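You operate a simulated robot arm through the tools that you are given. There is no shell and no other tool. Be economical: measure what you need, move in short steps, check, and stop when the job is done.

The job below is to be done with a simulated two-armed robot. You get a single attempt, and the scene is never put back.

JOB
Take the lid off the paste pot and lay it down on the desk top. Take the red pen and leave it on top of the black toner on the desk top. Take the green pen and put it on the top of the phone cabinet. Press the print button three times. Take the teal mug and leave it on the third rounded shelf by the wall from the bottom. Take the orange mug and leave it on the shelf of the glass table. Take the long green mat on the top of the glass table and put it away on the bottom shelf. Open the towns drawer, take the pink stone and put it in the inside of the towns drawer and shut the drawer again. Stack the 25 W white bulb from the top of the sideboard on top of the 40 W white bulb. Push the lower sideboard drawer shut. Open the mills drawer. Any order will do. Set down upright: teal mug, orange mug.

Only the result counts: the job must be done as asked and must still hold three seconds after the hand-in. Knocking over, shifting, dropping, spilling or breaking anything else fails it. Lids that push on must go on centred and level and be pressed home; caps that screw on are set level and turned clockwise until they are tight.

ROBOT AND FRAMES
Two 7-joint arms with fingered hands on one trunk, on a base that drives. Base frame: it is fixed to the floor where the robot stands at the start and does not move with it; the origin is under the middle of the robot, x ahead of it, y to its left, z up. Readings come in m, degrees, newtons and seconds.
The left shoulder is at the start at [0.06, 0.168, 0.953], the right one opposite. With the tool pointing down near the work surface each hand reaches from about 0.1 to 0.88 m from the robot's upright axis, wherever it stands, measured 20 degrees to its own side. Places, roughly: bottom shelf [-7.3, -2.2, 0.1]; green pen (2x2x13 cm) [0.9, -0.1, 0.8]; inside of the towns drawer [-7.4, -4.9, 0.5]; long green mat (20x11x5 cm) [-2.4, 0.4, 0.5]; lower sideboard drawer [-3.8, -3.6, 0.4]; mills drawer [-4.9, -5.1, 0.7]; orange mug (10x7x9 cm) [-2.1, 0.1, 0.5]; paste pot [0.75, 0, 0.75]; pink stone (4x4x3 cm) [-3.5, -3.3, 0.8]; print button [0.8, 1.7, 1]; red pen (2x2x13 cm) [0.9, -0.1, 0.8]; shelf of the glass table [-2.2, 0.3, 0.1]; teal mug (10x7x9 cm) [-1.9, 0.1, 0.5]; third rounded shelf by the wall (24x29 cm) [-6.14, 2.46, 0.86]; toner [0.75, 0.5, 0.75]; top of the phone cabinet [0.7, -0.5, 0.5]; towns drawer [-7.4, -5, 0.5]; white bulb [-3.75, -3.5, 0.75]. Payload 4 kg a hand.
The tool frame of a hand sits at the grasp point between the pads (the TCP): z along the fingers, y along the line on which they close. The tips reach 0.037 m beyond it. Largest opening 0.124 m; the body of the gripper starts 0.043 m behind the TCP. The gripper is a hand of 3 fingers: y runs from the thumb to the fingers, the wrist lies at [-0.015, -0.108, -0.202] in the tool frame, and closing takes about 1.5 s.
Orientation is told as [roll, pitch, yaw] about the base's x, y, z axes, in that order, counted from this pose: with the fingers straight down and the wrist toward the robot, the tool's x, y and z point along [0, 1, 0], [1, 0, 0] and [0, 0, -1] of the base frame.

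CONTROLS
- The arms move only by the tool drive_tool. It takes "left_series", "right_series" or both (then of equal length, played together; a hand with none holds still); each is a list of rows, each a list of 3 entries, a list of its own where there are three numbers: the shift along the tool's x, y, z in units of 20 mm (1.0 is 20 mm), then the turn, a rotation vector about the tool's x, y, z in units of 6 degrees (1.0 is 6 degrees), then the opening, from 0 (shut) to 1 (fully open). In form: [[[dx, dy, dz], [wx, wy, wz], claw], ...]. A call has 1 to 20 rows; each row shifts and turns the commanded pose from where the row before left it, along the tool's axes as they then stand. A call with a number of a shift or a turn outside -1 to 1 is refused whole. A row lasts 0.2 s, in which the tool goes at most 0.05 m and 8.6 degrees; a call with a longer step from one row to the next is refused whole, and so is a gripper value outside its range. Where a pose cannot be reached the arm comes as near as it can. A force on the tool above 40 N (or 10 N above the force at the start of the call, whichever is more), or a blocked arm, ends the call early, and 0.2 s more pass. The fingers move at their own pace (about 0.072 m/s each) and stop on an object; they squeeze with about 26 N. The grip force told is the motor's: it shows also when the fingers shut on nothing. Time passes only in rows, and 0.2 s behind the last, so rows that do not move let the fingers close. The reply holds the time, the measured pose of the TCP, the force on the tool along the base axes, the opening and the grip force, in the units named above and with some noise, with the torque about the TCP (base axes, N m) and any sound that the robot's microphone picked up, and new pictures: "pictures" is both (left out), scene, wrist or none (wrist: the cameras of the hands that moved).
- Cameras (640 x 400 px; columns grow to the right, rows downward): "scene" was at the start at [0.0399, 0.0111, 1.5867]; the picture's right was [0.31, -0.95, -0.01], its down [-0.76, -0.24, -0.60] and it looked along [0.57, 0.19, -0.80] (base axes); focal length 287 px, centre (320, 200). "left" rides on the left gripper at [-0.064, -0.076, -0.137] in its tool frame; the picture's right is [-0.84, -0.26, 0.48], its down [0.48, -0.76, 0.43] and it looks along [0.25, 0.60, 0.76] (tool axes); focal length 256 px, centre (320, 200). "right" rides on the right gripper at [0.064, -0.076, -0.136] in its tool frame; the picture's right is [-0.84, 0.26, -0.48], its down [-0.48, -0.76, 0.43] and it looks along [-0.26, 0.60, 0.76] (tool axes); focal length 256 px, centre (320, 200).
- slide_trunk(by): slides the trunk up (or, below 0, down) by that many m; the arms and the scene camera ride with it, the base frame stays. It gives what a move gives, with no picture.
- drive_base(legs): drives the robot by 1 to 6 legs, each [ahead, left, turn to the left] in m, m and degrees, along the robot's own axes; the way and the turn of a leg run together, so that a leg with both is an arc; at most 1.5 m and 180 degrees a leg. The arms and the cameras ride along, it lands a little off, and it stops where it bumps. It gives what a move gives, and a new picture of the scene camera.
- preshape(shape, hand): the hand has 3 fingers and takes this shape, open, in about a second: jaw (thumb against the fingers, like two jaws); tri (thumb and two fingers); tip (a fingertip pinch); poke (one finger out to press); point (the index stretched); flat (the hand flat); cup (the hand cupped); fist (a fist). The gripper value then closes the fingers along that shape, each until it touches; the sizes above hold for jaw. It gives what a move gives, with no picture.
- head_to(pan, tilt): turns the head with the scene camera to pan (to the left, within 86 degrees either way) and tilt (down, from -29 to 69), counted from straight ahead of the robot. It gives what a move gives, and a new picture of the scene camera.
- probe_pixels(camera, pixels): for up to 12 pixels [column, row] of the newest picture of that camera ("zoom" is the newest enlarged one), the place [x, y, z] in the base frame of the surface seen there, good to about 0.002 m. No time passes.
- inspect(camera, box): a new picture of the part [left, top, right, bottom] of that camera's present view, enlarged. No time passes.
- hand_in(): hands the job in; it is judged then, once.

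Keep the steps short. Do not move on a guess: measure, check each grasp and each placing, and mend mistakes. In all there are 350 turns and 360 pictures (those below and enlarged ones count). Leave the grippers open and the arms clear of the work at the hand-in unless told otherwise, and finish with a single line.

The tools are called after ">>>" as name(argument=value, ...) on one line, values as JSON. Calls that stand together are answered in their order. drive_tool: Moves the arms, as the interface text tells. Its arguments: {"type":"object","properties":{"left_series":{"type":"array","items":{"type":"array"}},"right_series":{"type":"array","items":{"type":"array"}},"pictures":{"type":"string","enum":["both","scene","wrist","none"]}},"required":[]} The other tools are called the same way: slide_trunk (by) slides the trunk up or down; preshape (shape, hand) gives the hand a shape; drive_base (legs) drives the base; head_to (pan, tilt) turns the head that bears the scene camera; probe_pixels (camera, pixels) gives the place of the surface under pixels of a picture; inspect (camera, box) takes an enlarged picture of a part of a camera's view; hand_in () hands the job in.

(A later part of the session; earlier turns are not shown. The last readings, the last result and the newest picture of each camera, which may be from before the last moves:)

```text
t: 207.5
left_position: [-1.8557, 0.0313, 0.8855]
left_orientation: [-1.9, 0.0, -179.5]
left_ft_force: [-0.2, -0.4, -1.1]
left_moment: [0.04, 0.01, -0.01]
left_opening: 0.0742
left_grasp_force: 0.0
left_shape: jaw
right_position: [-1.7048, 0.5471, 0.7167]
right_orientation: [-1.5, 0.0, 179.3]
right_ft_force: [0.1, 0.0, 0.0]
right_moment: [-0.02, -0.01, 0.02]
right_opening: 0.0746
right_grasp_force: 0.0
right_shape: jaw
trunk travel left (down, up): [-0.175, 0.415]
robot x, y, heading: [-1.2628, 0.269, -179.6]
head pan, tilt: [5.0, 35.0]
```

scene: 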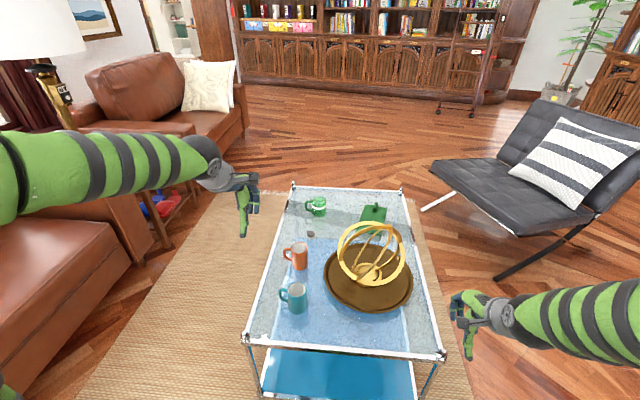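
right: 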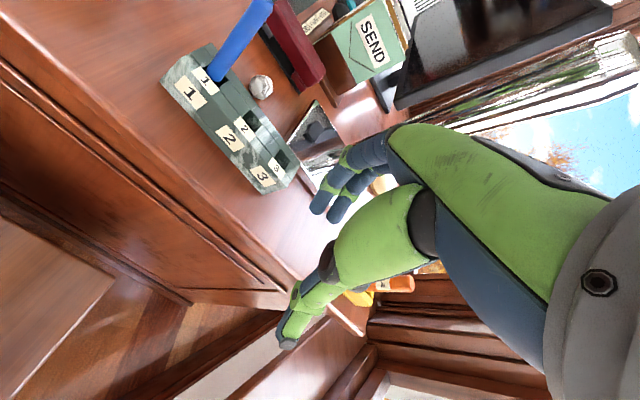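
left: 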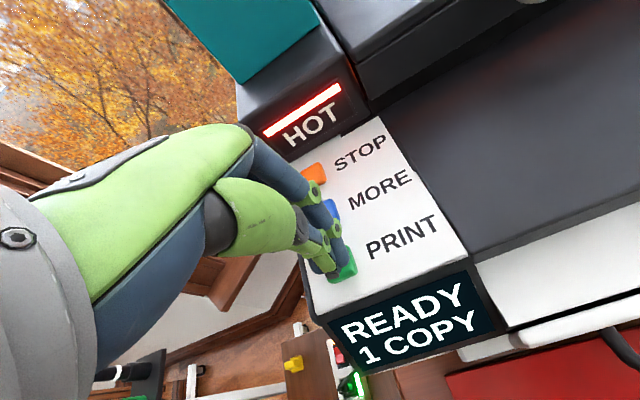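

>>> drive_tool(left_series=[[[-0.405, 0.956, 0.845], [0, 0, 0], 1], [[-0.405, 0.956, 0.845], [0, 0, 0], 1], [[-0.405, 0.956, 0.845], [0, 0, 0], 1], [[-0.405, 0.956, 0.845], [0, 0, 0], 1], [[-0.405, 0.956, 0.845], [0, 0, 0], 1], [[-0.405, 0.956, 0.845], [0, 0, 0], 1], [[-0.405, 0.956, 0.845], [0, 0, 0], 1], [[-0.405, 0.956, 0.845], [0, 0, 0], 1], [[-0.405, 0.956, 0.845], [0, 0, 0], 1], [[-0.405, 0.956, 0.845], [0, 0, 0], 1], [[-0.405, 0.956, 0.845], [0, 0.3, 0], 1], [[0, 0, 0], [0, 0, 0], 1]], pictures="both")

```text
t: 210.1
left_position: [-2.0671, 0.1252, 0.7025]
left_orientation: [-0.2, -0.1, -179.5]
left_ft_force: [0.2, 0.5, -0.1]
left_moment: [0.02, 0.0, 0.04]
left_opening: 0.1236
left_grasp_force: 0.2
left_shape: jaw
right_position: [-1.705, 0.5462, 0.7159]
right_orientation: [-1.6, -0.2, 179.2]
right_ft_force: [-0.9, -0.6, 0.8]
right_moment: [0.02, 0.01, 0.02]
right_opening: 0.0745
right_grasp_force: 0.0
right_shape: jaw
trunk travel left (down, up): [-0.175, 0.415]
robot x, y, heading: [-1.2643, 0.2678, -179.6]
head pan, tilt: [5.0, 35.0]
```

scene: 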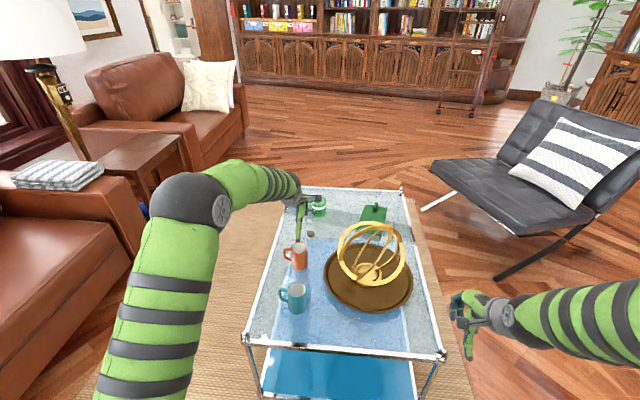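
left: 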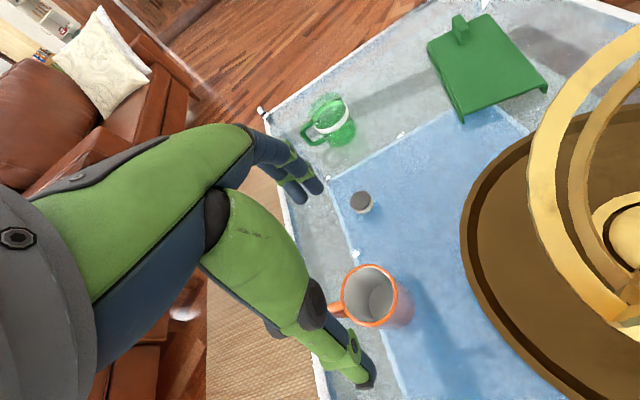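

>>> probe_pixels(camera="left", pixels=[[370, 266], [342, 295], [398, 300], [370, 326], [330, 310], [365, 380], [315, 185], [490, 60], [545, 85], [462, 118], [430, 45], [460, 20]])

>>> inspect(camera="left", box=[280, 220, 460, 400])

```text
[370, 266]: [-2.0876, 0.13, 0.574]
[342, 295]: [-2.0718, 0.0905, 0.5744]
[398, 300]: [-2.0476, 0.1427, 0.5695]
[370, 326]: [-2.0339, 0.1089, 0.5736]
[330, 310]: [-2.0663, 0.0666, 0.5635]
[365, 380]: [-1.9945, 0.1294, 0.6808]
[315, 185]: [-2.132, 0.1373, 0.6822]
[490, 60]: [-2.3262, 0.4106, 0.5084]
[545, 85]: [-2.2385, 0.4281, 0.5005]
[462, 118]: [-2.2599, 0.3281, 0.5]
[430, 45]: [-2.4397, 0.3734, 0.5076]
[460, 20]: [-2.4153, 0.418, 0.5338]
```

```text
2.22 times, centred on (370, 310) of left
```

zoom: 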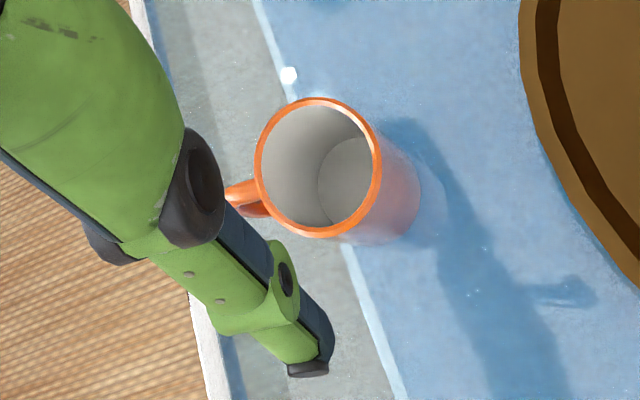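

Rim centre (-2.060,0.118), z 0.574, handle to −y. I lower over it.

>>> drive_tool(left_series=[[[0.35, -0.35, 0.9], [0, 0, 0], 1], [[0, 0, 0.95], [0, 0, 0], 1], [[0, 0, 0.95], [0, 0, 0], 1], [[0, 0, 0.95], [0, 0, 0], 1], [[0, 0, 0.95], [0, 0, 0], 1], [[0, 0, 0.95], [0, 0, 0], 1], [[0, 0, 0.95], [0, 0, 0], 1], [[0, 0, 0.95], [0, 0, 0], 1], [[0, 0, 0], [0, 0, 0], 1]], pictures="wrist")

>>> inspect(camera="left", box=[220, 150, 440, 370])

```text
t: 212.1
left_position: [-2.0597, 0.1182, 0.5521]
left_orientation: [0.0, -0.2, -179.5]
left_ft_force: [-0.5, -0.4, -0.3]
left_moment: [-0.02, 0.04, -0.01]
left_opening: 0.1238
left_grasp_force: 0.1
left_shape: jaw
right_position: [-1.7039, 0.5464, 0.7163]
right_orientation: [-1.4, -0.1, 179.2]
right_ft_force: [-0.4, 0.2, 0.5]
right_moment: [-0.01, 0.0, -0.04]
right_opening: 0.0743
right_grasp_force: 0.0
right_shape: jaw
trunk travel left (down, up): [-0.175, 0.415]
robot x, y, heading: [-1.2631, 0.266, -179.5]
head pan, tilt: [5.0, 35.0]
```

left: 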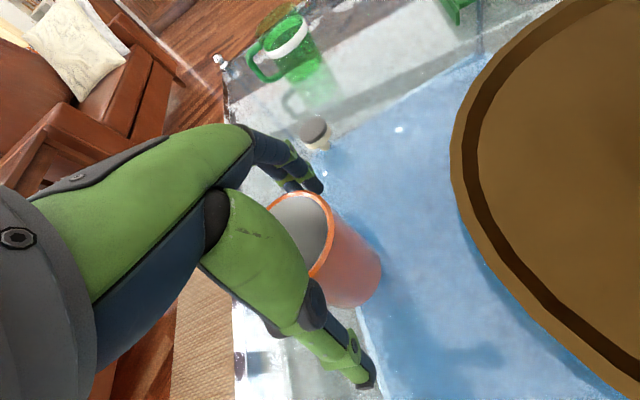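

```text
1.82 times, centred on (330, 260) of left
```

zoom: 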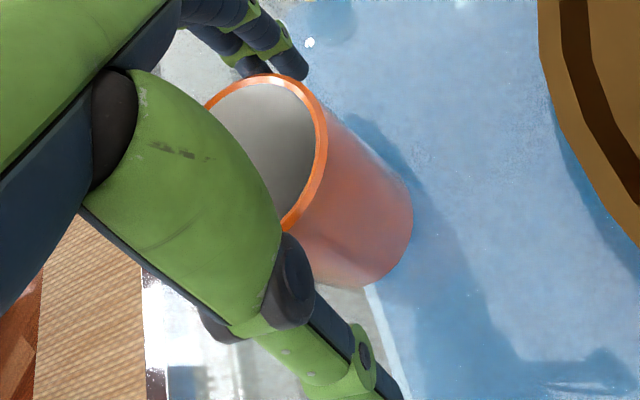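

>>> drive_tool(left_series=[[[0, 0, 0], [0, 0, 0], 0.8], [[0, 0, 0], [0, 0, 0], 0.6], [[0, 0, 0], [0, 0, 0], 0.4], [[0, 0, 0], [0, 0, 0], 0.2], [[0, 0, 0], [0, 0, 0], 0.2], [[0, 0, 0], [0, 0, 0], 0], [[0, 0, 0], [0, 0, 0], 0], [[0, 0, 0], [0, 0, 0], 0]], pictures="wrist")

```text
t: 213.9
left_position: [-2.06, 0.119, 0.5528]
left_orientation: [-0.2, -0.2, -179.6]
left_ft_force: [-4.5, 0.2, 8.9]
left_moment: [-0.01, 0.62, 0.02]
left_opening: 0.0667
left_grasp_force: 26.2
left_shape: jaw
right_position: [-1.7043, 0.5459, 0.7174]
right_orientation: [-1.5, -0.1, 179.2]
right_ft_force: [-0.3, 1.1, -0.2]
right_moment: [0.03, 0.03, -0.01]
right_opening: 0.0744
right_grasp_force: 0.1
right_shape: jaw
trunk travel left (down, up): [-0.175, 0.415]
robot x, y, heading: [-1.2634, 0.2694, -179.6]
head pan, tilt: [5.0, 35.0]
```

left: 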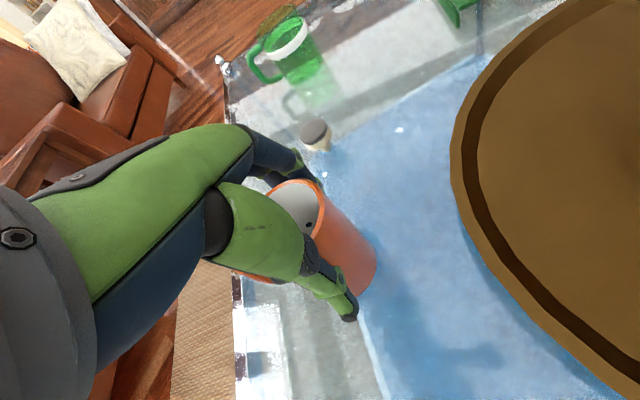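

Gripped at 0.067. Lift.

>>> drive_tool(left_series=[[[0, 0, -0.4], [0, 0, 0], 0], [[0, 0, -0.8], [0, 0, 0], 0], [[0, 0, -1], [0, 0, 0], 0], [[0, 0, -1], [0, 0, 0], 0], [[0, 0, -1], [0, 0, 0], 0], [[0, 0, -1], [0, 0, 0], 0], [[0, 0, -1], [0, 0, 0], 0], [[0, 0, -1], [0, 0, 0], 0]], pictures="both")

```text
t: 215.7
left_position: [-2.0607, 0.1175, 0.6957]
left_orientation: [-0.1, 0.0, -179.5]
left_ft_force: [-1.5, -0.3, -1.7]
left_moment: [0.02, -0.09, 0.01]
left_opening: 0.0656
left_grasp_force: 26.2
left_shape: jaw
right_position: [-1.7041, 0.5453, 0.7177]
right_orientation: [-1.5, -0.2, 179.2]
right_ft_force: [0.3, 0.6, 0.2]
right_moment: [0.04, 0.04, -0.01]
right_opening: 0.0747
right_grasp_force: 0.0
right_shape: jaw
trunk travel left (down, up): [-0.175, 0.415]
robot x, y, heading: [-1.2635, 0.2688, -179.8]
head pan, tilt: [5.0, 35.0]
```

scene: 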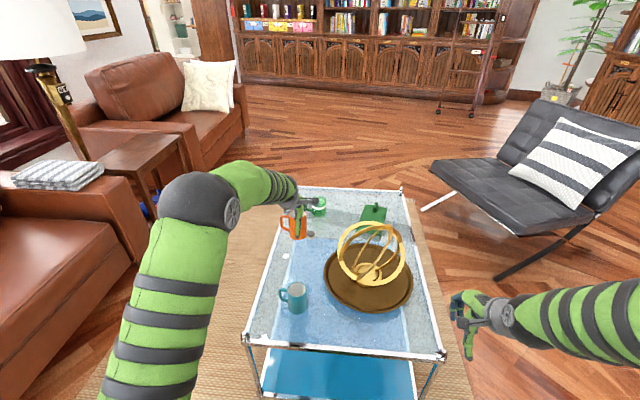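
left: 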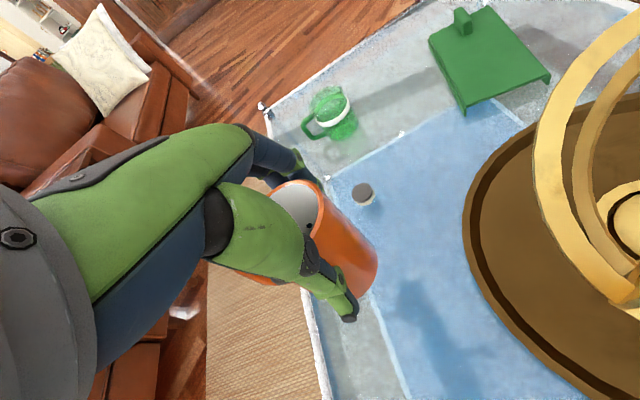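

Mug is held. I back the robot 0.2 m, then pull the hand in beyond the table edge.

>>> drive_base(legs=[[-0.2, 0, 0]])

>>> drive_tool(left_series=[[[-0.3, -1, 0], [0, 0, 0], 0], [[-0.3, -1, 0], [0, 0, 0], 0], [[-0.3, -1, 0], [0, 0, 0], 0], [[-0.3, -1, 0], [0, 0, 0], 0], [[-0.3, -1, 0], [0, 0, 0], 0], [[-0.3, -1, 0], [0, 0, 0], 0], [[-0.3, -1, 0], [0, 0, 0], 0], [[-0.3, -1, 0], [0, 0, 0], 0], [[-0.3, -1, 0], [0, 0, 0], 0], [[-0.3, -1, 0], [0, 0, 0], 0], [[0, -1, 0], [0, 0, 0], 0], [[0, -1, 0], [0, 0, 0], 0], [[0, -1, 0], [0, 0, 0], 0]], pictures="scene")

```text
t: 217.3
left_position: [-1.8602, 0.1177, 0.6963]
left_orientation: [-0.2, 0.1, -179.5]
left_ft_force: [0.8, -0.4, -2.7]
left_moment: [0.03, -0.02, 0.01]
left_opening: 0.066
left_grasp_force: 25.6
left_shape: jaw
right_position: [-1.5068, 0.5455, 0.7164]
right_orientation: [-1.5, -0.1, 179.2]
right_ft_force: [0.1, -1.3, -0.4]
right_moment: [0.0, -0.02, -0.04]
right_opening: 0.0746
right_grasp_force: 0.1
right_shape: jaw
trunk travel left (down, up): [-0.175, 0.415]
robot x, y, heading: [-1.0613, 0.2685, -179.8]
head pan, tilt: [5.0, 35.0]
```

scene: 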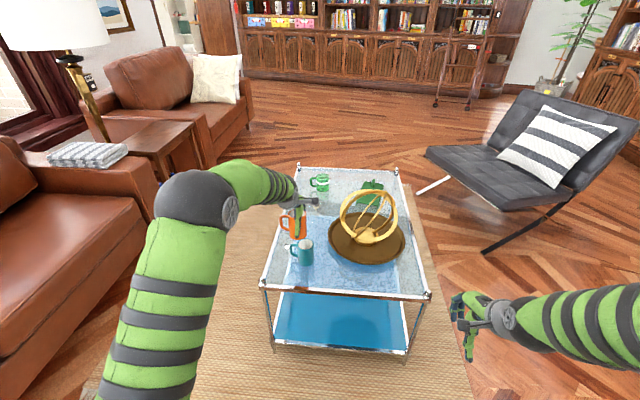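

```text
t: 220.1
left_position: [-1.5964, 0.1792, 0.6992]
left_orientation: [-0.3, -0.4, -179.7]
left_ft_force: [-0.7, -0.2, -2.4]
left_moment: [0.02, -0.02, 0.04]
left_opening: 0.0654
left_grasp_force: 25.8
left_shape: jaw
right_position: [-1.5024, 0.5453, 0.7182]
right_orientation: [-1.5, -0.5, 179.2]
right_ft_force: [0.0, 0.0, -0.1]
right_moment: [0.03, -0.01, -0.02]
right_opening: 0.0745
right_grasp_force: 0.0
right_shape: jaw
trunk travel left (down, up): [-0.175, 0.415]
robot x, y, heading: [-1.063, 0.2673, -180.1]
head pan, tilt: [5.0, 35.0]
```

scene: 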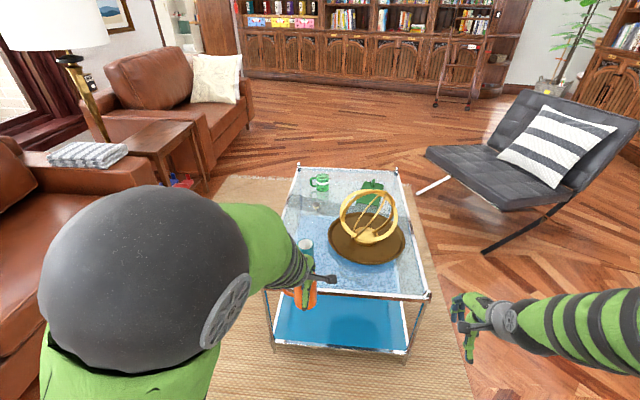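

>>> slide_trunk(by=-0.17)

>>> drive_tool(left_series=[[[-0.1, 0.2, 1], [0, 0, 0], 0], [[-0.1, 0, 1], [0, 0, 0], 0], [[-0.1, 0, 1], [0, 0, 0], 0], [[-0.1, 0, 1], [0, 0, 0], 0], [[-0.1, 0, 1], [0, 0, 0], 0], [[-0.1, 0, 1], [0, 0, 0], 0], [[-0.1, 0, 1], [0, 0, 0], 0], [[-0.1, 0, 1], [0, 0, 0], 0], [[-0.1, 0, 1], [0, 0, 0], 0], [[-0.1, 0, 1], [0, 0, 0], 0], [[0, 0, 1], [0, 0, 0], 0], [[0, 0, 1], [0, 0, 0], 0], [[0, 0, 1], [0, 0, 0], 0], [[0, 0, 1], [0, 0, 0], 0], [[0, 0, 0.6], [0, 0, 0], 0]], pictures="both")

```text
t: 222.1
left_position: [-1.5961, 0.1785, 0.5293]
left_orientation: [-0.2, -0.3, -179.5]
left_ft_force: [0.2, -0.7, -2.2]
left_moment: [0.01, -0.03, -0.01]
left_opening: 0.0655
left_grasp_force: 25.5
left_shape: jaw
right_position: [-1.5027, 0.5458, 0.5485]
right_orientation: [-1.6, -0.5, 179.2]
right_ft_force: [-0.8, 0.7, -0.2]
right_moment: [0.0, 0.03, 0.01]
right_opening: 0.0745
right_grasp_force: 0.1
right_shape: jaw
trunk travel left (down, up): [-0.005, 0.585]
robot x, y, heading: [-1.0643, 0.2679, -179.9]
head pan, tilt: [5.0, 35.0]
```

```text
t: 225.3
left_position: [-1.6027, 0.2001, 0.2376]
left_orientation: [-0.2, -0.5, -179.6]
left_ft_force: [0.1, 0.2, -2.2]
left_moment: [0.03, -0.01, -0.03]
left_opening: 0.0654
left_grasp_force: 26.2
left_shape: jaw
right_position: [-1.5025, 0.5459, 0.5473]
right_orientation: [-1.5, -0.5, 179.2]
right_ft_force: [0.3, 0.7, -0.1]
right_moment: [-0.03, -0.01, -0.01]
right_opening: 0.0747
right_grasp_force: 0.0
right_shape: jaw
trunk travel left (down, up): [-0.005, 0.585]
robot x, y, heading: [-1.0612, 0.2703, -179.8]
head pan, tilt: [5.0, 35.0]
```

scene: 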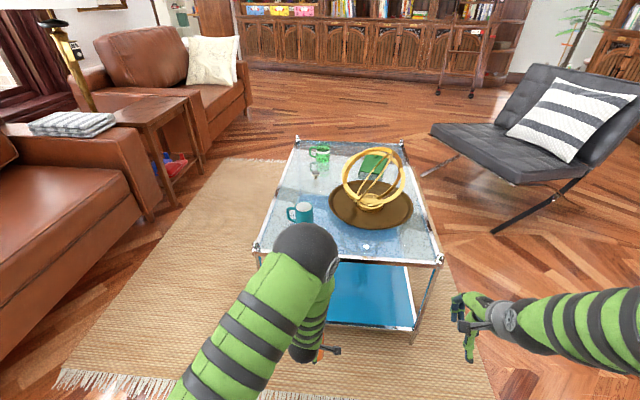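
left: 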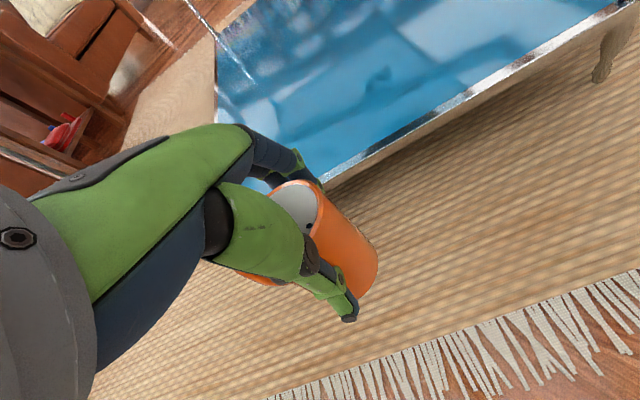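

The forearm comes too steeply to get under the glass. I'll regrasp: put the mug back on the glass near the edge with its handle away, then hold it with fingers pointing forward. First go up again and rotate −90°.

>>> drive_tool(left_series=[[[0, 0, -1], [0, 0, 0], 0], [[0, 0, -1], [0, 0, 0], 0], [[0, 0, -1], [0, 0, 0], 0], [[0, 0, -1], [0, 0, 0], 0], [[0, 0, -1], [0, 0, 0], 0], [[0, 0, -1], [0, 0, 0], 0], [[0, 0, -1], [0, 0, 0], 0], [[0, 0, -1], [0, 0, 0], 0], [[0, 0, -1], [0, 0, 0], 0], [[0, 0, -1], [0, 0, 0], 0], [[0, 0, -1], [0, 0, 0], 0], [[0, 0, -1], [0, 0, 0], 0], [[0, 0, -1], [0, 0, 0], 0], [[0, 0, -1], [0, 0, 0], 0], [[0, 0, -1], [0, 0, 0], 0]], pictures="none")

>>> slide_trunk(by=0.2)

>>> drive_tool(left_series=[[[0, 0, 0], [0, 0, 1], 0], [[0, 0, 0], [0, 0, 1], 0], [[0, 0, 0], [0, 0, 1], 0], [[0, 0, 0], [0, 0, 1], 0], [[0, 0, 0], [0, 0, 1], 0], [[0, 0, 0], [0, 0, 1], 0], [[0, 0, 0], [0, 0, 1], 0], [[0, 0, 0], [0, 0, 1], 0], [[0, 0, 0], [0, 0, 1], 0], [[0, 0, 0], [0, 0, 1], 0], [[0, 0, 0], [0, 0, 1], 0], [[0, 0, 0], [0, 0, 1], 0], [[0, 0, 0], [0, 0, 1], 0], [[0, 0, 0], [0, 0, 1], 0], [[0, 0, 0], [0, 0, 1], 0]], pictures="both")

```text
t: 228.5
left_position: [-1.6002, 0.1995, 0.5386]
left_orientation: [-0.2, -0.5, -179.5]
left_ft_force: [-0.2, 0.6, -2.2]
left_moment: [0.04, -0.01, -0.01]
left_opening: 0.0652
left_grasp_force: 26.2
left_shape: jaw
right_position: [-1.5023, 0.5444, 0.5475]
right_orientation: [-1.5, -0.4, 179.2]
right_ft_force: [0.3, 0.3, 0.1]
right_moment: [-0.01, 0.04, 0.01]
right_opening: 0.0744
right_grasp_force: 0.1
right_shape: jaw
trunk travel left (down, up): [-0.005, 0.585]
robot x, y, heading: [-1.0611, 0.2713, -179.7]
head pan, tilt: [5.0, 35.0]
```

```text
t: 230.6
left_position: [-1.6009, 0.1993, 0.7369]
left_orientation: [-0.2, -0.4, -179.5]
left_ft_force: [0.2, 0.4, -3.1]
left_moment: [0.01, -0.03, 0.01]
left_opening: 0.0654
left_grasp_force: 26.0
left_shape: jaw
right_position: [-1.5026, 0.5439, 0.7475]
right_orientation: [-1.6, -0.4, 179.2]
right_ft_force: [-0.3, 0.5, 0.7]
right_moment: [0.01, 0.0, 0.02]
right_opening: 0.0746
right_grasp_force: 0.0
right_shape: jaw
trunk travel left (down, up): [-0.205, 0.385]
robot x, y, heading: [-1.0619, 0.2703, -179.7]
head pan, tilt: [5.0, 35.0]
```

```text
t: 233.8
left_position: [-1.6009, 0.1988, 0.7374]
left_orientation: [0.5, -0.2, 90.4]
left_ft_force: [0.5, -0.2, -3.2]
left_moment: [-0.02, -0.01, 0.02]
left_opening: 0.065
left_grasp_force: 26.2
left_shape: jaw
right_position: [-1.5032, 0.5449, 0.7481]
right_orientation: [-1.4, -0.5, 179.2]
right_ft_force: [-1.1, 0.6, -0.5]
right_moment: [0.02, 0.0, 0.0]
right_opening: 0.0745
right_grasp_force: 0.1
right_shape: jaw
trunk travel left (down, up): [-0.205, 0.385]
robot x, y, heading: [-1.0634, 0.2682, -179.9]
head pan, tilt: [5.0, 35.0]
```

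scene: 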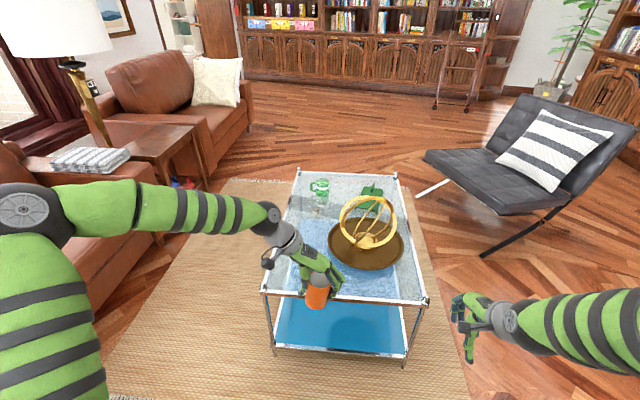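
left: 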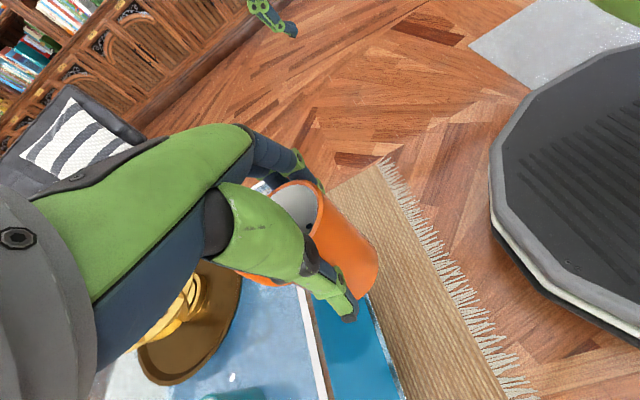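

>>> drive_tool(left_series=[[[1, 0.32, 0], [0, 0, 0], 0], [[1, 0.32, 0], [0, 0, 0], 0], [[1, 0.32, 0], [0, 0, 0], 0], [[1, 0.32, 0], [0, 0, 0], 0], [[1, 0.32, 0], [0, 0, 0], 0], [[1, 0.32, 0], [0, 0, 0], 0], [[1, 0.32, 0], [0, 0, 0], 0], [[1, 0.32, 0], [0, 0, 0], 0], [[1, 0.32, 0], [0, 0, 0], 0], [[1, 0.32, 0], [0, 0, 0], 0], [[0.95, 0.32, 0], [0, 0, 0], 0], [[0, 0, 1], [0, 0, 0], 0], [[0, 0, 1], [0, 0, 0], 0], [[0, 0, 1], [0, 0, 0], 0], [[0, 0, 1], [0, 0, 0], 0], [[0, 0, 1], [0, 0, 0], 0], [[0, 0, 1], [0, 0, 0], 0], [[0, 0, 1], [0, 0, 0], 0], [[0, 0, 1], [0, 0, 0], 0]], pictures="both")

```text
t: 237.8
left_position: [-1.8224, 0.2697, 0.5802]
left_orientation: [0.4, -0.2, 90.5]
left_ft_force: [-0.4, -0.7, -1.3]
left_moment: [-0.01, -0.07, 0.01]
left_opening: 0.065
left_grasp_force: 25.6
left_shape: jaw
right_position: [-1.5042, 0.5452, 0.7477]
right_orientation: [-1.6, -0.4, 179.1]
right_ft_force: [-0.4, 0.2, 0.2]
right_moment: [0.01, -0.03, 0.03]
right_opening: 0.0746
right_grasp_force: 0.0
right_shape: jaw
trunk travel left (down, up): [-0.205, 0.385]
robot x, y, heading: [-1.0638, 0.2682, -179.5]
head pan, tilt: [5.0, 35.0]
```

scene: 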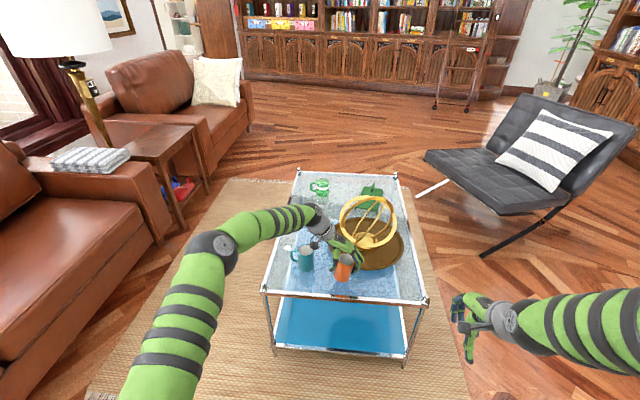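
left: 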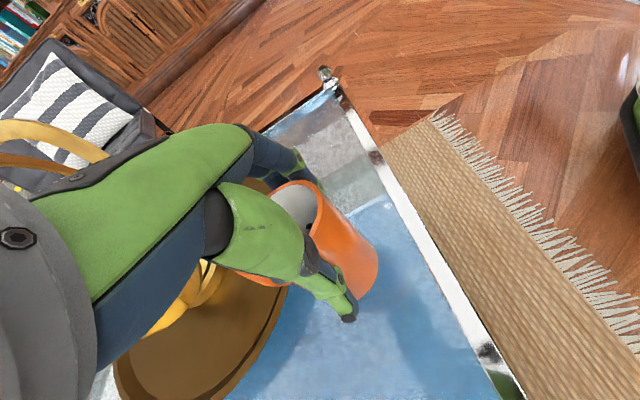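

>>> drive_tool(left_series=[[[0, 0, 0.6], [0, 0, 0], 0], [[0, 0, 0.3], [0, 0, 0], 0], [[0, 0, 0.2], [0, 0, 0], 0], [[0, 0, 0.15], [0, 0, 0], 0], [[0, 0, 0], [0, 0, 0], 0]], pictures="none")

```text
t: 239.0
left_position: [-1.8223, 0.2692, 0.5554]
left_orientation: [0.6, -0.1, 90.5]
left_ft_force: [0.8, 0.5, 0.9]
left_moment: [0.05, -0.01, -0.04]
left_opening: 0.0652
left_grasp_force: 25.4
left_shape: jaw
right_position: [-1.5035, 0.5452, 0.7486]
right_orientation: [-1.5, -0.5, 179.2]
right_ft_force: [-0.3, 0.9, 0.6]
right_moment: [0.0, 0.0, -0.04]
right_opening: 0.0745
right_grasp_force: 0.0
right_shape: jaw
trunk travel left (down, up): [-0.205, 0.385]
robot x, y, heading: [-1.0651, 0.2685, -179.6]
head pan, tilt: [5.0, 35.0]
```

>>> drive_tool(left_series=[[[0, 0, 0.12], [0, 0, 0], 0], [[0, 0, 0.1], [0, 0, 0], 0], [[0, 0, 0], [0, 0, 0], 0]], pictures="none")

```text
t: 239.8
left_position: [-1.8219, 0.2678, 0.5533]
left_orientation: [0.6, -0.4, 90.5]
left_ft_force: [2.2, -5.2, 23.3]
left_moment: [0.46, -0.1, -0.03]
left_opening: 0.0652
left_grasp_force: 25.9
left_shape: jaw
right_position: [-1.5035, 0.5444, 0.748]
right_orientation: [-1.5, -0.5, 179.3]
right_ft_force: [0.9, 0.6, -0.1]
right_moment: [-0.01, -0.01, -0.02]
right_opening: 0.0745
right_grasp_force: 0.1
right_shape: jaw
trunk travel left (down, up): [-0.205, 0.385]
robot x, y, heading: [-1.0634, 0.265, -179.7]
head pan, tilt: [5.0, 35.0]
```

Contact. I release and rise, then move the hand back toward the robot.

>>> drive_tool(left_series=[[[0, 0, -0.08], [0, 0, 0], 0.55], [[0, 0, 0], [0, 0, 0], 0.65], [[0, 0, 0], [0, 0, 0], 0.8], [[0, 0, 0], [0, 0, 0], 0.8], [[0, 0, -0.5], [0, 0, 0], 0.8], [[0, 0, -1], [0, 0, 0], 0.8], [[0, 0, -1], [0, 0, 0], 0.8], [[0, 0, -1], [0, 0, 0], 0.8], [[0, 0, -1], [0, 0, 0], 0.8], [[0, 0, -1], [0, 0, 0], 0.8], [[0, 0, -1], [0, 0, 0], 0.8], [[-1, 0, 0], [0, 0, 0], 0.8], [[-1, 0, 0], [0, 0, 0], 0.8], [[-1, 0, 0], [0, 0, 0], 0.8], [[-1, 0, 0], [0, 0, 0], 0.8], [[-1, 0, 0], [0, 0, 0], 0.8], [[-1, 0, 0], [0, 0, 0], 0.8]], pictures="both")

>>> inspect(camera="scene", box=[250, 160, 440, 370])

```text
t: 243.4
left_position: [-1.7003, 0.2685, 0.6796]
left_orientation: [0.4, -0.1, 90.5]
left_ft_force: [-0.7, 0.3, 0.8]
left_moment: [0.01, 0.0, 0.0]
left_opening: 0.0989
left_grasp_force: 0.1
left_shape: jaw
right_position: [-1.5038, 0.5453, 0.7473]
right_orientation: [-1.5, -0.5, 179.2]
right_ft_force: [0.0, -0.4, -0.1]
right_moment: [0.01, 0.0, 0.0]
right_opening: 0.0744
right_grasp_force: 0.0
right_shape: jaw
trunk travel left (down, up): [-0.205, 0.385]
robot x, y, heading: [-1.0648, 0.2683, -179.6]
head pan, tilt: [5.0, 35.0]
```

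scene: 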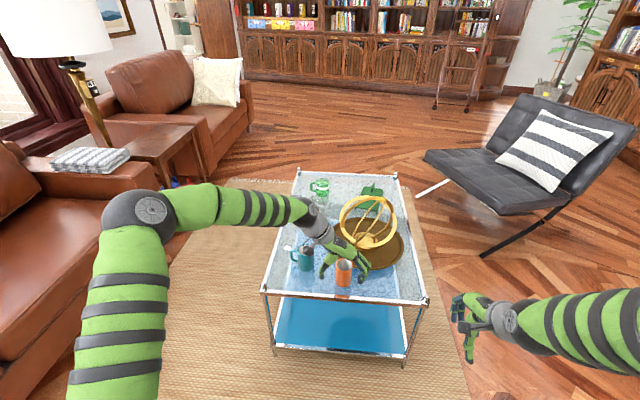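
left: 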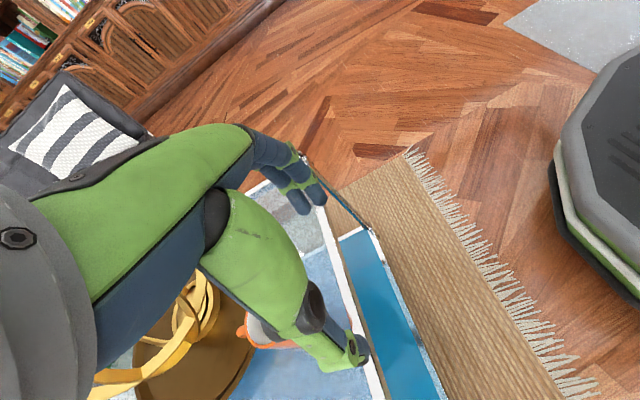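

```text
1.90 times, centred on (345, 265) of scene
```

zoom: 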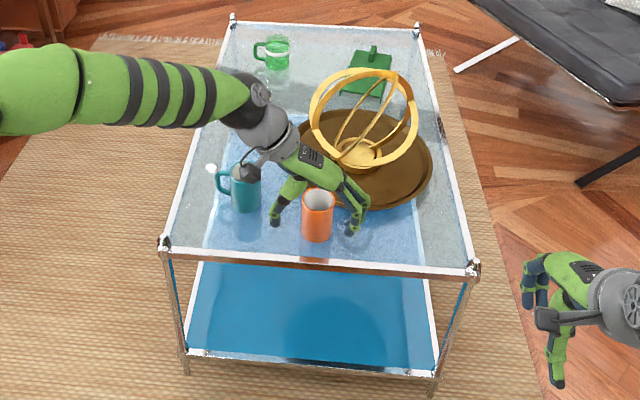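

>>> drive_tool(left_series=[[[-1, 0, 0], [0, 0, 0], 0.9], [[-1, 0, 0], [0, 0, 0], 0.9], [[-1, 0, 0], [0, 0, 0], 0.9], [[-1, 0, 0], [0, 0, 0], 0.9], [[-1, 0, 0], [0, 0, 0], 0.9], [[0, 0, 0], [0, 0.95, 0], 0.9], [[0, 0, 0], [0, 0.95, 0], 0.9], [[0, 0, 0], [0, 0.95, 0], 0.9], [[0, 0, 0], [0, 0.95, 0], 0.9], [[0, 0, 0], [0, 0.95, 0], 0.9], [[0, 0, 0], [0, 0.95, 0], 0.9], [[0, 0, 0], [0, 0.95, 0], 0.9], [[0, 0, 0], [0, 0.95, 0], 0.9], [[0, 0, 0], [0, 0.95, 0], 0.9], [[0, 0, 0], [0, 0.95, 0], 0.9], [[0, 0, 0], [0, 0.95, 0], 0.9]], pictures="both")

```text
t: 246.8
left_position: [-1.6008, 0.2699, 0.6808]
left_orientation: [63.3, -0.2, 90.4]
left_ft_force: [0.1, 0.4, 0.0]
left_moment: [-0.04, 0.0, 0.0]
left_opening: 0.1112
left_grasp_force: 0.1
left_shape: jaw
right_position: [-1.5045, 0.5455, 0.7478]
right_orientation: [-1.5, -0.5, 179.3]
right_ft_force: [-0.5, 0.0, -0.1]
right_moment: [0.03, 0.03, -0.02]
right_opening: 0.0743
right_grasp_force: 0.1
right_shape: jaw
trunk travel left (down, up): [-0.205, 0.385]
robot x, y, heading: [-1.0636, 0.2699, -179.6]
head pan, tilt: [5.0, 35.0]
```

scene: 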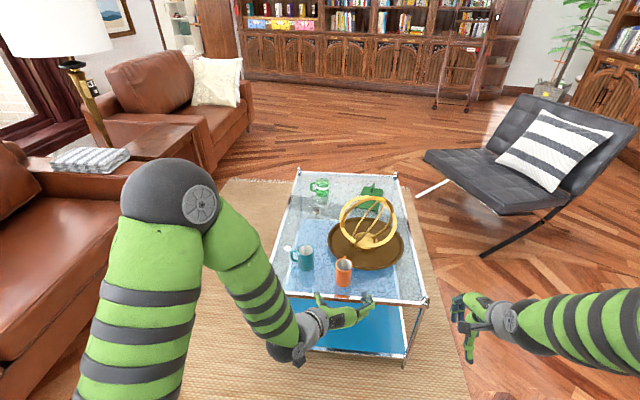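
left: 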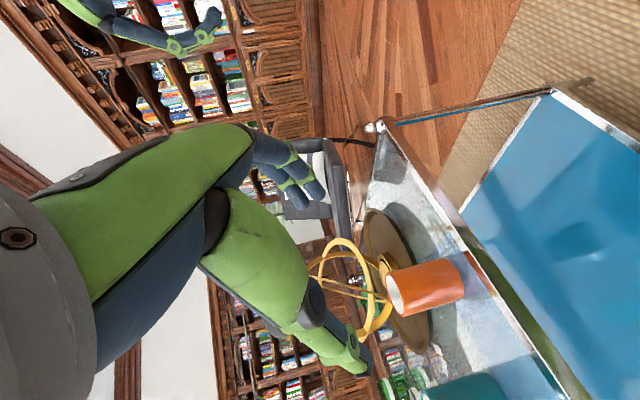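

>>> probe_pixels(camera="left", pixels=[[395, 293], [425, 262], [430, 312], [430, 285], [460, 280]])

>>> probe_pixels(camera="scene", pixels=[[344, 275], [338, 275], [351, 275], [344, 262], [347, 258]])

```text
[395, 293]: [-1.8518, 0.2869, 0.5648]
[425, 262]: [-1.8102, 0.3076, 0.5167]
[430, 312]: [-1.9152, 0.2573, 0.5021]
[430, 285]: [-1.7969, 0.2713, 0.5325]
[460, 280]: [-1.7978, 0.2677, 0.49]
```

```text
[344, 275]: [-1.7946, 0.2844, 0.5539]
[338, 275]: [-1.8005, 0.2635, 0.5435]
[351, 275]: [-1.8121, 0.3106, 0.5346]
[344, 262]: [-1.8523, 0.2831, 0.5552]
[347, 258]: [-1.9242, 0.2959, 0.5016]
```

Mug centre ≈(-1.828,0.279). I move to a pre-grasp and then advance along the fingers.

>>> drive_tool(left_series=[[[-0.375, 0.075, 0.88], [0, 0, 0], 1], [[-0.375, 0.075, 0.88], [0, 0, 0], 1], [[-0.375, 0.075, 0.88], [0, 0, 0], 1], [[-0.375, 0.075, 0.88], [0, 0, 0], 1], [[-0.375, 0.075, 0.88], [0, 0, 0], 1], [[-0.375, 0.075, 0.88], [0, 0, 0], 1], [[0, 0, 1], [0, 0, 0], 1], [[0, 0, 1], [0, 0, 0], 1], [[0, 0, 1], [0, 0, 0], 1], [[0, 0, 1], [0, 0, 0], 1], [[0, 0, 0], [0, 0, 0], 1]], pictures="both")

>>> inspect(camera="left", box=[220, 150, 480, 370])

```text
t: 249.2
left_position: [-1.7444, 0.2783, 0.5564]
left_orientation: [63.0, -0.2, 90.4]
left_ft_force: [-0.4, -0.6, -0.5]
left_moment: [0.0, 0.02, 0.01]
left_opening: 0.1237
left_grasp_force: 0.1
left_shape: jaw
right_position: [-1.5036, 0.5442, 0.7482]
right_orientation: [-1.5, -0.5, 179.2]
right_ft_force: [0.3, 1.0, -0.8]
right_moment: [-0.01, 0.0, 0.02]
right_opening: 0.0744
right_grasp_force: 0.0
right_shape: jaw
trunk travel left (down, up): [-0.205, 0.385]
robot x, y, heading: [-1.0653, 0.2692, -179.5]
head pan, tilt: [5.0, 35.0]
```

scene: 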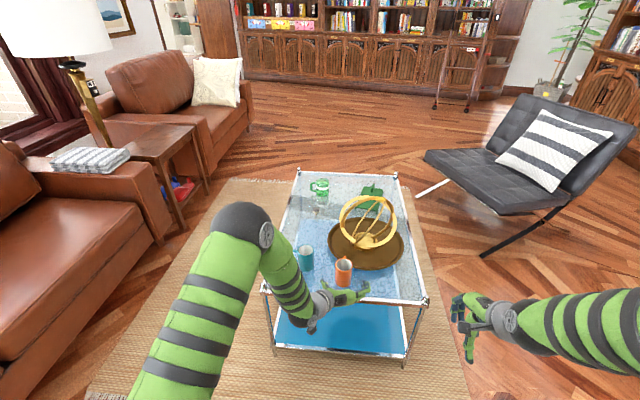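
left: 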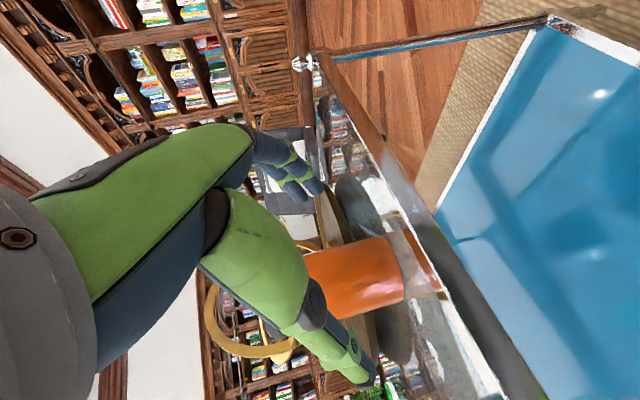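

```text
1.82 times, centred on (350, 260) of left
```

zoom: 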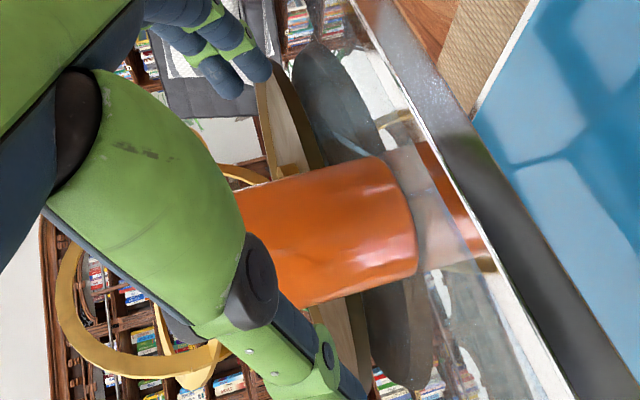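

>>> drive_tool(left_series=[[[0, 0, 0.9], [0, 0, 0], 1], [[0, 0, 0.9], [0, 0, 0], 1], [[0, 0, 0.9], [0, 0, 0], 1], [[0, 0, 0.75], [0, 0, 0], 1], [[0, 0, 0], [0, 0, 0], 1]], pictures="wrist")

```text
t: 250.4
left_position: [-1.8076, 0.2785, 0.5257]
left_orientation: [63.1, -0.2, 90.5]
left_ft_force: [-0.5, 0.7, 0.0]
left_moment: [0.01, 0.0, 0.0]
left_opening: 0.1235
left_grasp_force: 0.1
left_shape: jaw
right_position: [-1.5035, 0.5453, 0.7468]
right_orientation: [-1.5, -0.5, 179.2]
right_ft_force: [0.3, -0.3, 0.1]
right_moment: [-0.03, -0.01, 0.01]
right_opening: 0.0744
right_grasp_force: 0.0
right_shape: jaw
trunk travel left (down, up): [-0.205, 0.385]
robot x, y, heading: [-1.0613, 0.2706, -179.8]
head pan, tilt: [5.0, 35.0]
```

left: 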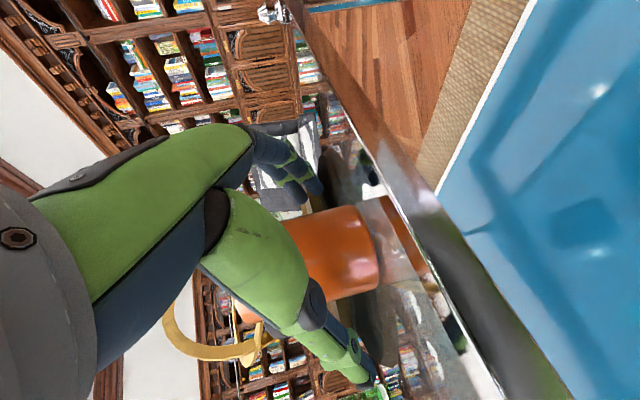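

Now close gradually.

>>> drive_tool(left_series=[[[0, 0, 0], [0, 0, 0], 0.8], [[0, 0, 0], [0, 0, 0], 0.65], [[0, 0, 0], [0, 0, 0], 0.5], [[0, 0, 0], [0, 0, 0], 0.3], [[0, 0, 0], [0, 0, 0], 0.1], [[0, 0, 0], [0, 0, 0], 0], [[0, 0, 0], [0, 0, 0], 0], [[0, 0, 0], [0, 0, 0], 0]], pictures="both")

>>> inspect(camera="scene", box=[270, 200, 430, 330])

```text
t: 252.2
left_position: [-1.8072, 0.2775, 0.5254]
left_orientation: [63.2, -0.1, 90.6]
left_ft_force: [-0.6, -2.1, 2.0]
left_moment: [0.06, 0.08, 0.05]
left_opening: 0.0653
left_grasp_force: 25.6
left_shape: jaw
right_position: [-1.5041, 0.5449, 0.7477]
right_orientation: [-1.4, -0.5, 179.1]
right_ft_force: [0.3, 0.2, 0.6]
right_moment: [-0.02, -0.03, 0.02]
right_opening: 0.0743
right_grasp_force: 0.0
right_shape: jaw
trunk travel left (down, up): [-0.205, 0.385]
robot x, y, heading: [-1.0663, 0.2686, -179.7]
head pan, tilt: [5.0, 35.0]
```

scene: 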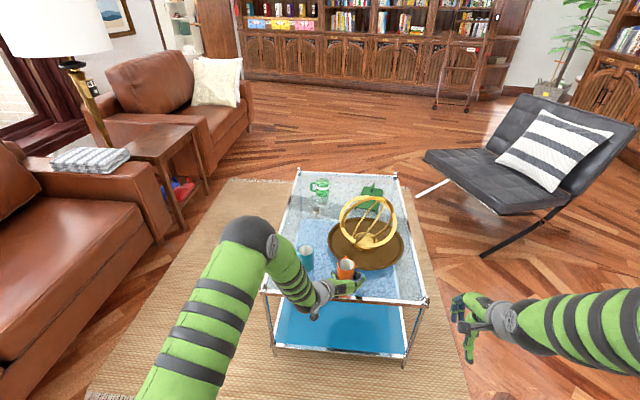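
left: 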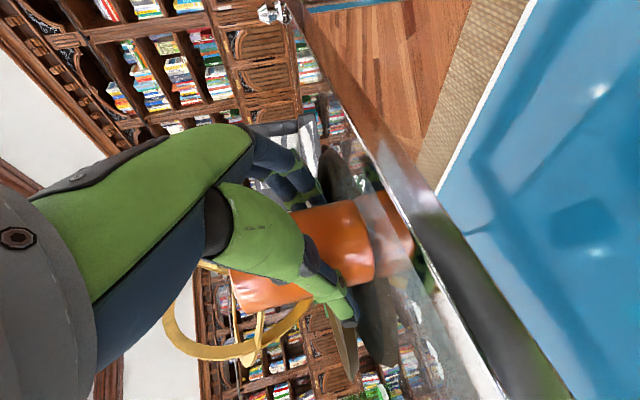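

```text
3.08 times, centred on (350, 265) of scene
```

zoom: 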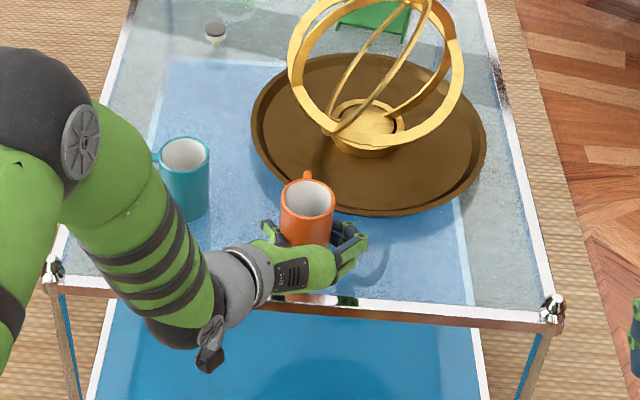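

Excellent grip. I lift 5 cm, then pull back clear of the table.

>>> drive_tool(left_series=[[[0.45, 0, -0.22], [0, 0, 0], 0], [[0.893, 0, -0.449], [0, 0, 0], 0], [[0.893, 0, -0.449], [0, 0, 0], 0], [[-0.449, 0, -0.893], [0, 0, 0], 0], [[-0.449, 0, -0.893], [0, 0, 0], 0], [[-0.449, 0, -0.893], [0, 0, 0], 0], [[-0.449, 0, -0.893], [0, 0, 0], 0], [[-0.449, 0, -0.893], [0, 0, 0], 0], [[-0.449, 0, -0.893], [0, 0, 0], 0], [[-0.449, 0, -0.893], [0, 0, 0], 0], [[-0.449, 0, -0.893], [0, 0, 0], 0], [[-0.449, 0, -0.893], [0, 0, 0], 0], [[-0.449, 0, -0.893], [0, 0, 0], 0], [[0, 0, 0], [0, 0, 0], 0]], pictures="none")

>>> slide_trunk(by=-0.2)

>>> drive_tool(left_series=[[[-0.893, 0, 0.449], [0, 0, 0], 0], [[-0.893, 0, 0.449], [0, 0, 0], 0], [[-0.893, 0, 0.449], [0, 0, 0], 0], [[-0.893, 0, 0.449], [0, 0, 0], 0], [[-0.893, 0, 0.449], [0, 0, 0], 0], [[-0.893, 0, 0.449], [0, 0, 0], 0], [[-0.893, 0, 0.449], [0, 0, 0], 0], [[-0.893, 0, 0.449], [0, 0, 0], 0]], pictures="both")

```text
t: 255.2
left_position: [-1.6062, 0.2786, 0.5758]
left_orientation: [63.1, -0.3, 90.5]
left_ft_force: [-0.8, -0.3, -2.8]
left_moment: [-0.05, -0.06, 0.02]
left_opening: 0.0649
left_grasp_force: 26.4
left_shape: jaw
right_position: [-1.5028, 0.5447, 0.748]
right_orientation: [-1.5, -0.5, 179.2]
right_ft_force: [0.0, 0.2, 0.3]
right_moment: [0.01, -0.01, 0.01]
right_opening: 0.0744
right_grasp_force: 0.0
right_shape: jaw
trunk travel left (down, up): [-0.205, 0.385]
robot x, y, heading: [-1.0653, 0.2701, -179.9]
head pan, tilt: [5.0, 35.0]
```

```text
t: 257.4
left_position: [-1.6069, 0.2796, 0.3761]
left_orientation: [63.1, -0.2, 90.6]
left_ft_force: [-1.4, 0.2, -2.4]
left_moment: [0.0, -0.09, 0.02]
left_opening: 0.0651
left_grasp_force: 25.9
left_shape: jaw
right_position: [-1.5037, 0.5454, 0.5478]
right_orientation: [-1.4, -0.4, 179.1]
right_ft_force: [0.0, 0.1, -0.1]
right_moment: [-0.03, 0.03, 0.0]
right_opening: 0.0746
right_grasp_force: 0.0
right_shape: jaw
trunk travel left (down, up): [-0.005, 0.585]
robot x, y, heading: [-1.0646, 0.2675, -179.6]
head pan, tilt: [5.0, 35.0]
```

```text
t: 259.2
left_position: [-1.6054, 0.2809, 0.215]
left_orientation: [63.1, -0.2, 90.4]
left_ft_force: [0.1, 0.6, -1.9]
left_moment: [0.0, -0.1, 0.01]
left_opening: 0.0648
left_grasp_force: 25.9
left_shape: jaw
right_position: [-1.5033, 0.5455, 0.549]
right_orientation: [-1.5, -0.5, 179.2]
right_ft_force: [-0.2, 0.3, 0.4]
right_moment: [0.0, 0.03, 0.0]
right_opening: 0.0746
right_grasp_force: 0.1
right_shape: jaw
trunk travel left (down, up): [-0.005, 0.585]
robot x, y, heading: [-1.0655, 0.2715, -179.9]
head pan, tilt: [5.0, 35.0]
```

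scene: 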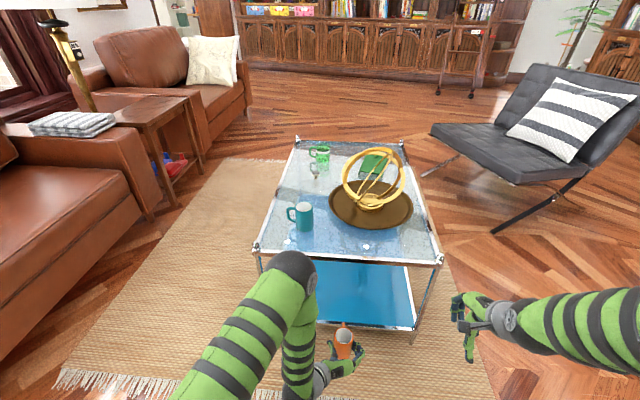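
left: 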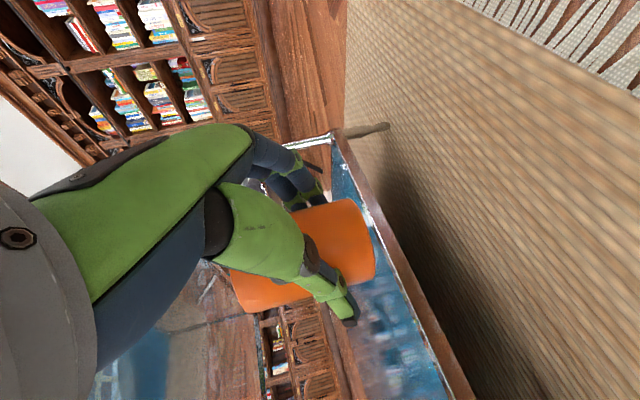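

>>> probe_pixels(camera="scene", pixels=[[300, 262], [312, 280], [285, 290], [310, 320], [300, 360], [345, 335]])

```text
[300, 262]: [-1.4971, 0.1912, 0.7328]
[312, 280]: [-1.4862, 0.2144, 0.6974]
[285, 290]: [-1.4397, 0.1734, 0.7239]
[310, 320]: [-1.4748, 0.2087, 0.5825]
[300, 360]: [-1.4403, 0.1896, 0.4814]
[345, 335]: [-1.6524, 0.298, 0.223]
```

Elbow/forearm geometry is fine now. I advance under the glass at z≈0.205.

>>> drive_tool(left_series=[[[0.08, 0, 1], [0, 0, 0], 0], [[0.449, 0, 0.893], [0, 0, 0], 0], [[0.449, 0, 0.893], [0, 0, 0], 0], [[0.449, 0, 0.893], [0, 0, 0], 0], [[0.449, 0, 0.893], [0, 0, 0], 0], [[0.449, 0, 0.893], [0, 0, 0], 0]], pictures="both")

```text
t: 260.6
left_position: [-1.7268, 0.2775, 0.2076]
left_orientation: [63.3, -0.2, 90.5]
left_ft_force: [0.2, 0.2, -1.9]
left_moment: [-0.01, -0.04, 0.03]
left_opening: 0.0648
left_grasp_force: 26.0
left_shape: jaw
right_position: [-1.5034, 0.5456, 0.5489]
right_orientation: [-1.5, -0.5, 179.3]
right_ft_force: [0.3, -0.3, -1.3]
right_moment: [0.0, 0.03, 0.03]
right_opening: 0.0744
right_grasp_force: 0.0
right_shape: jaw
trunk travel left (down, up): [-0.005, 0.585]
robot x, y, heading: [-1.0659, 0.2698, -179.9]
head pan, tilt: [5.0, 35.0]
```

scene: 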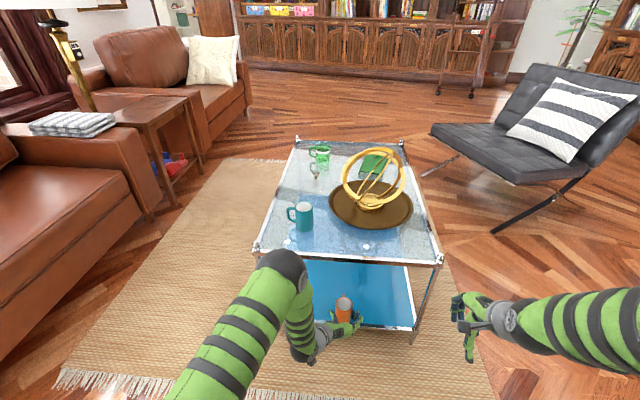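
left: 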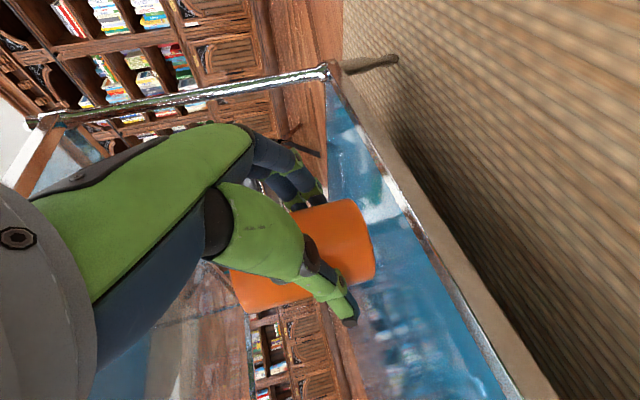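

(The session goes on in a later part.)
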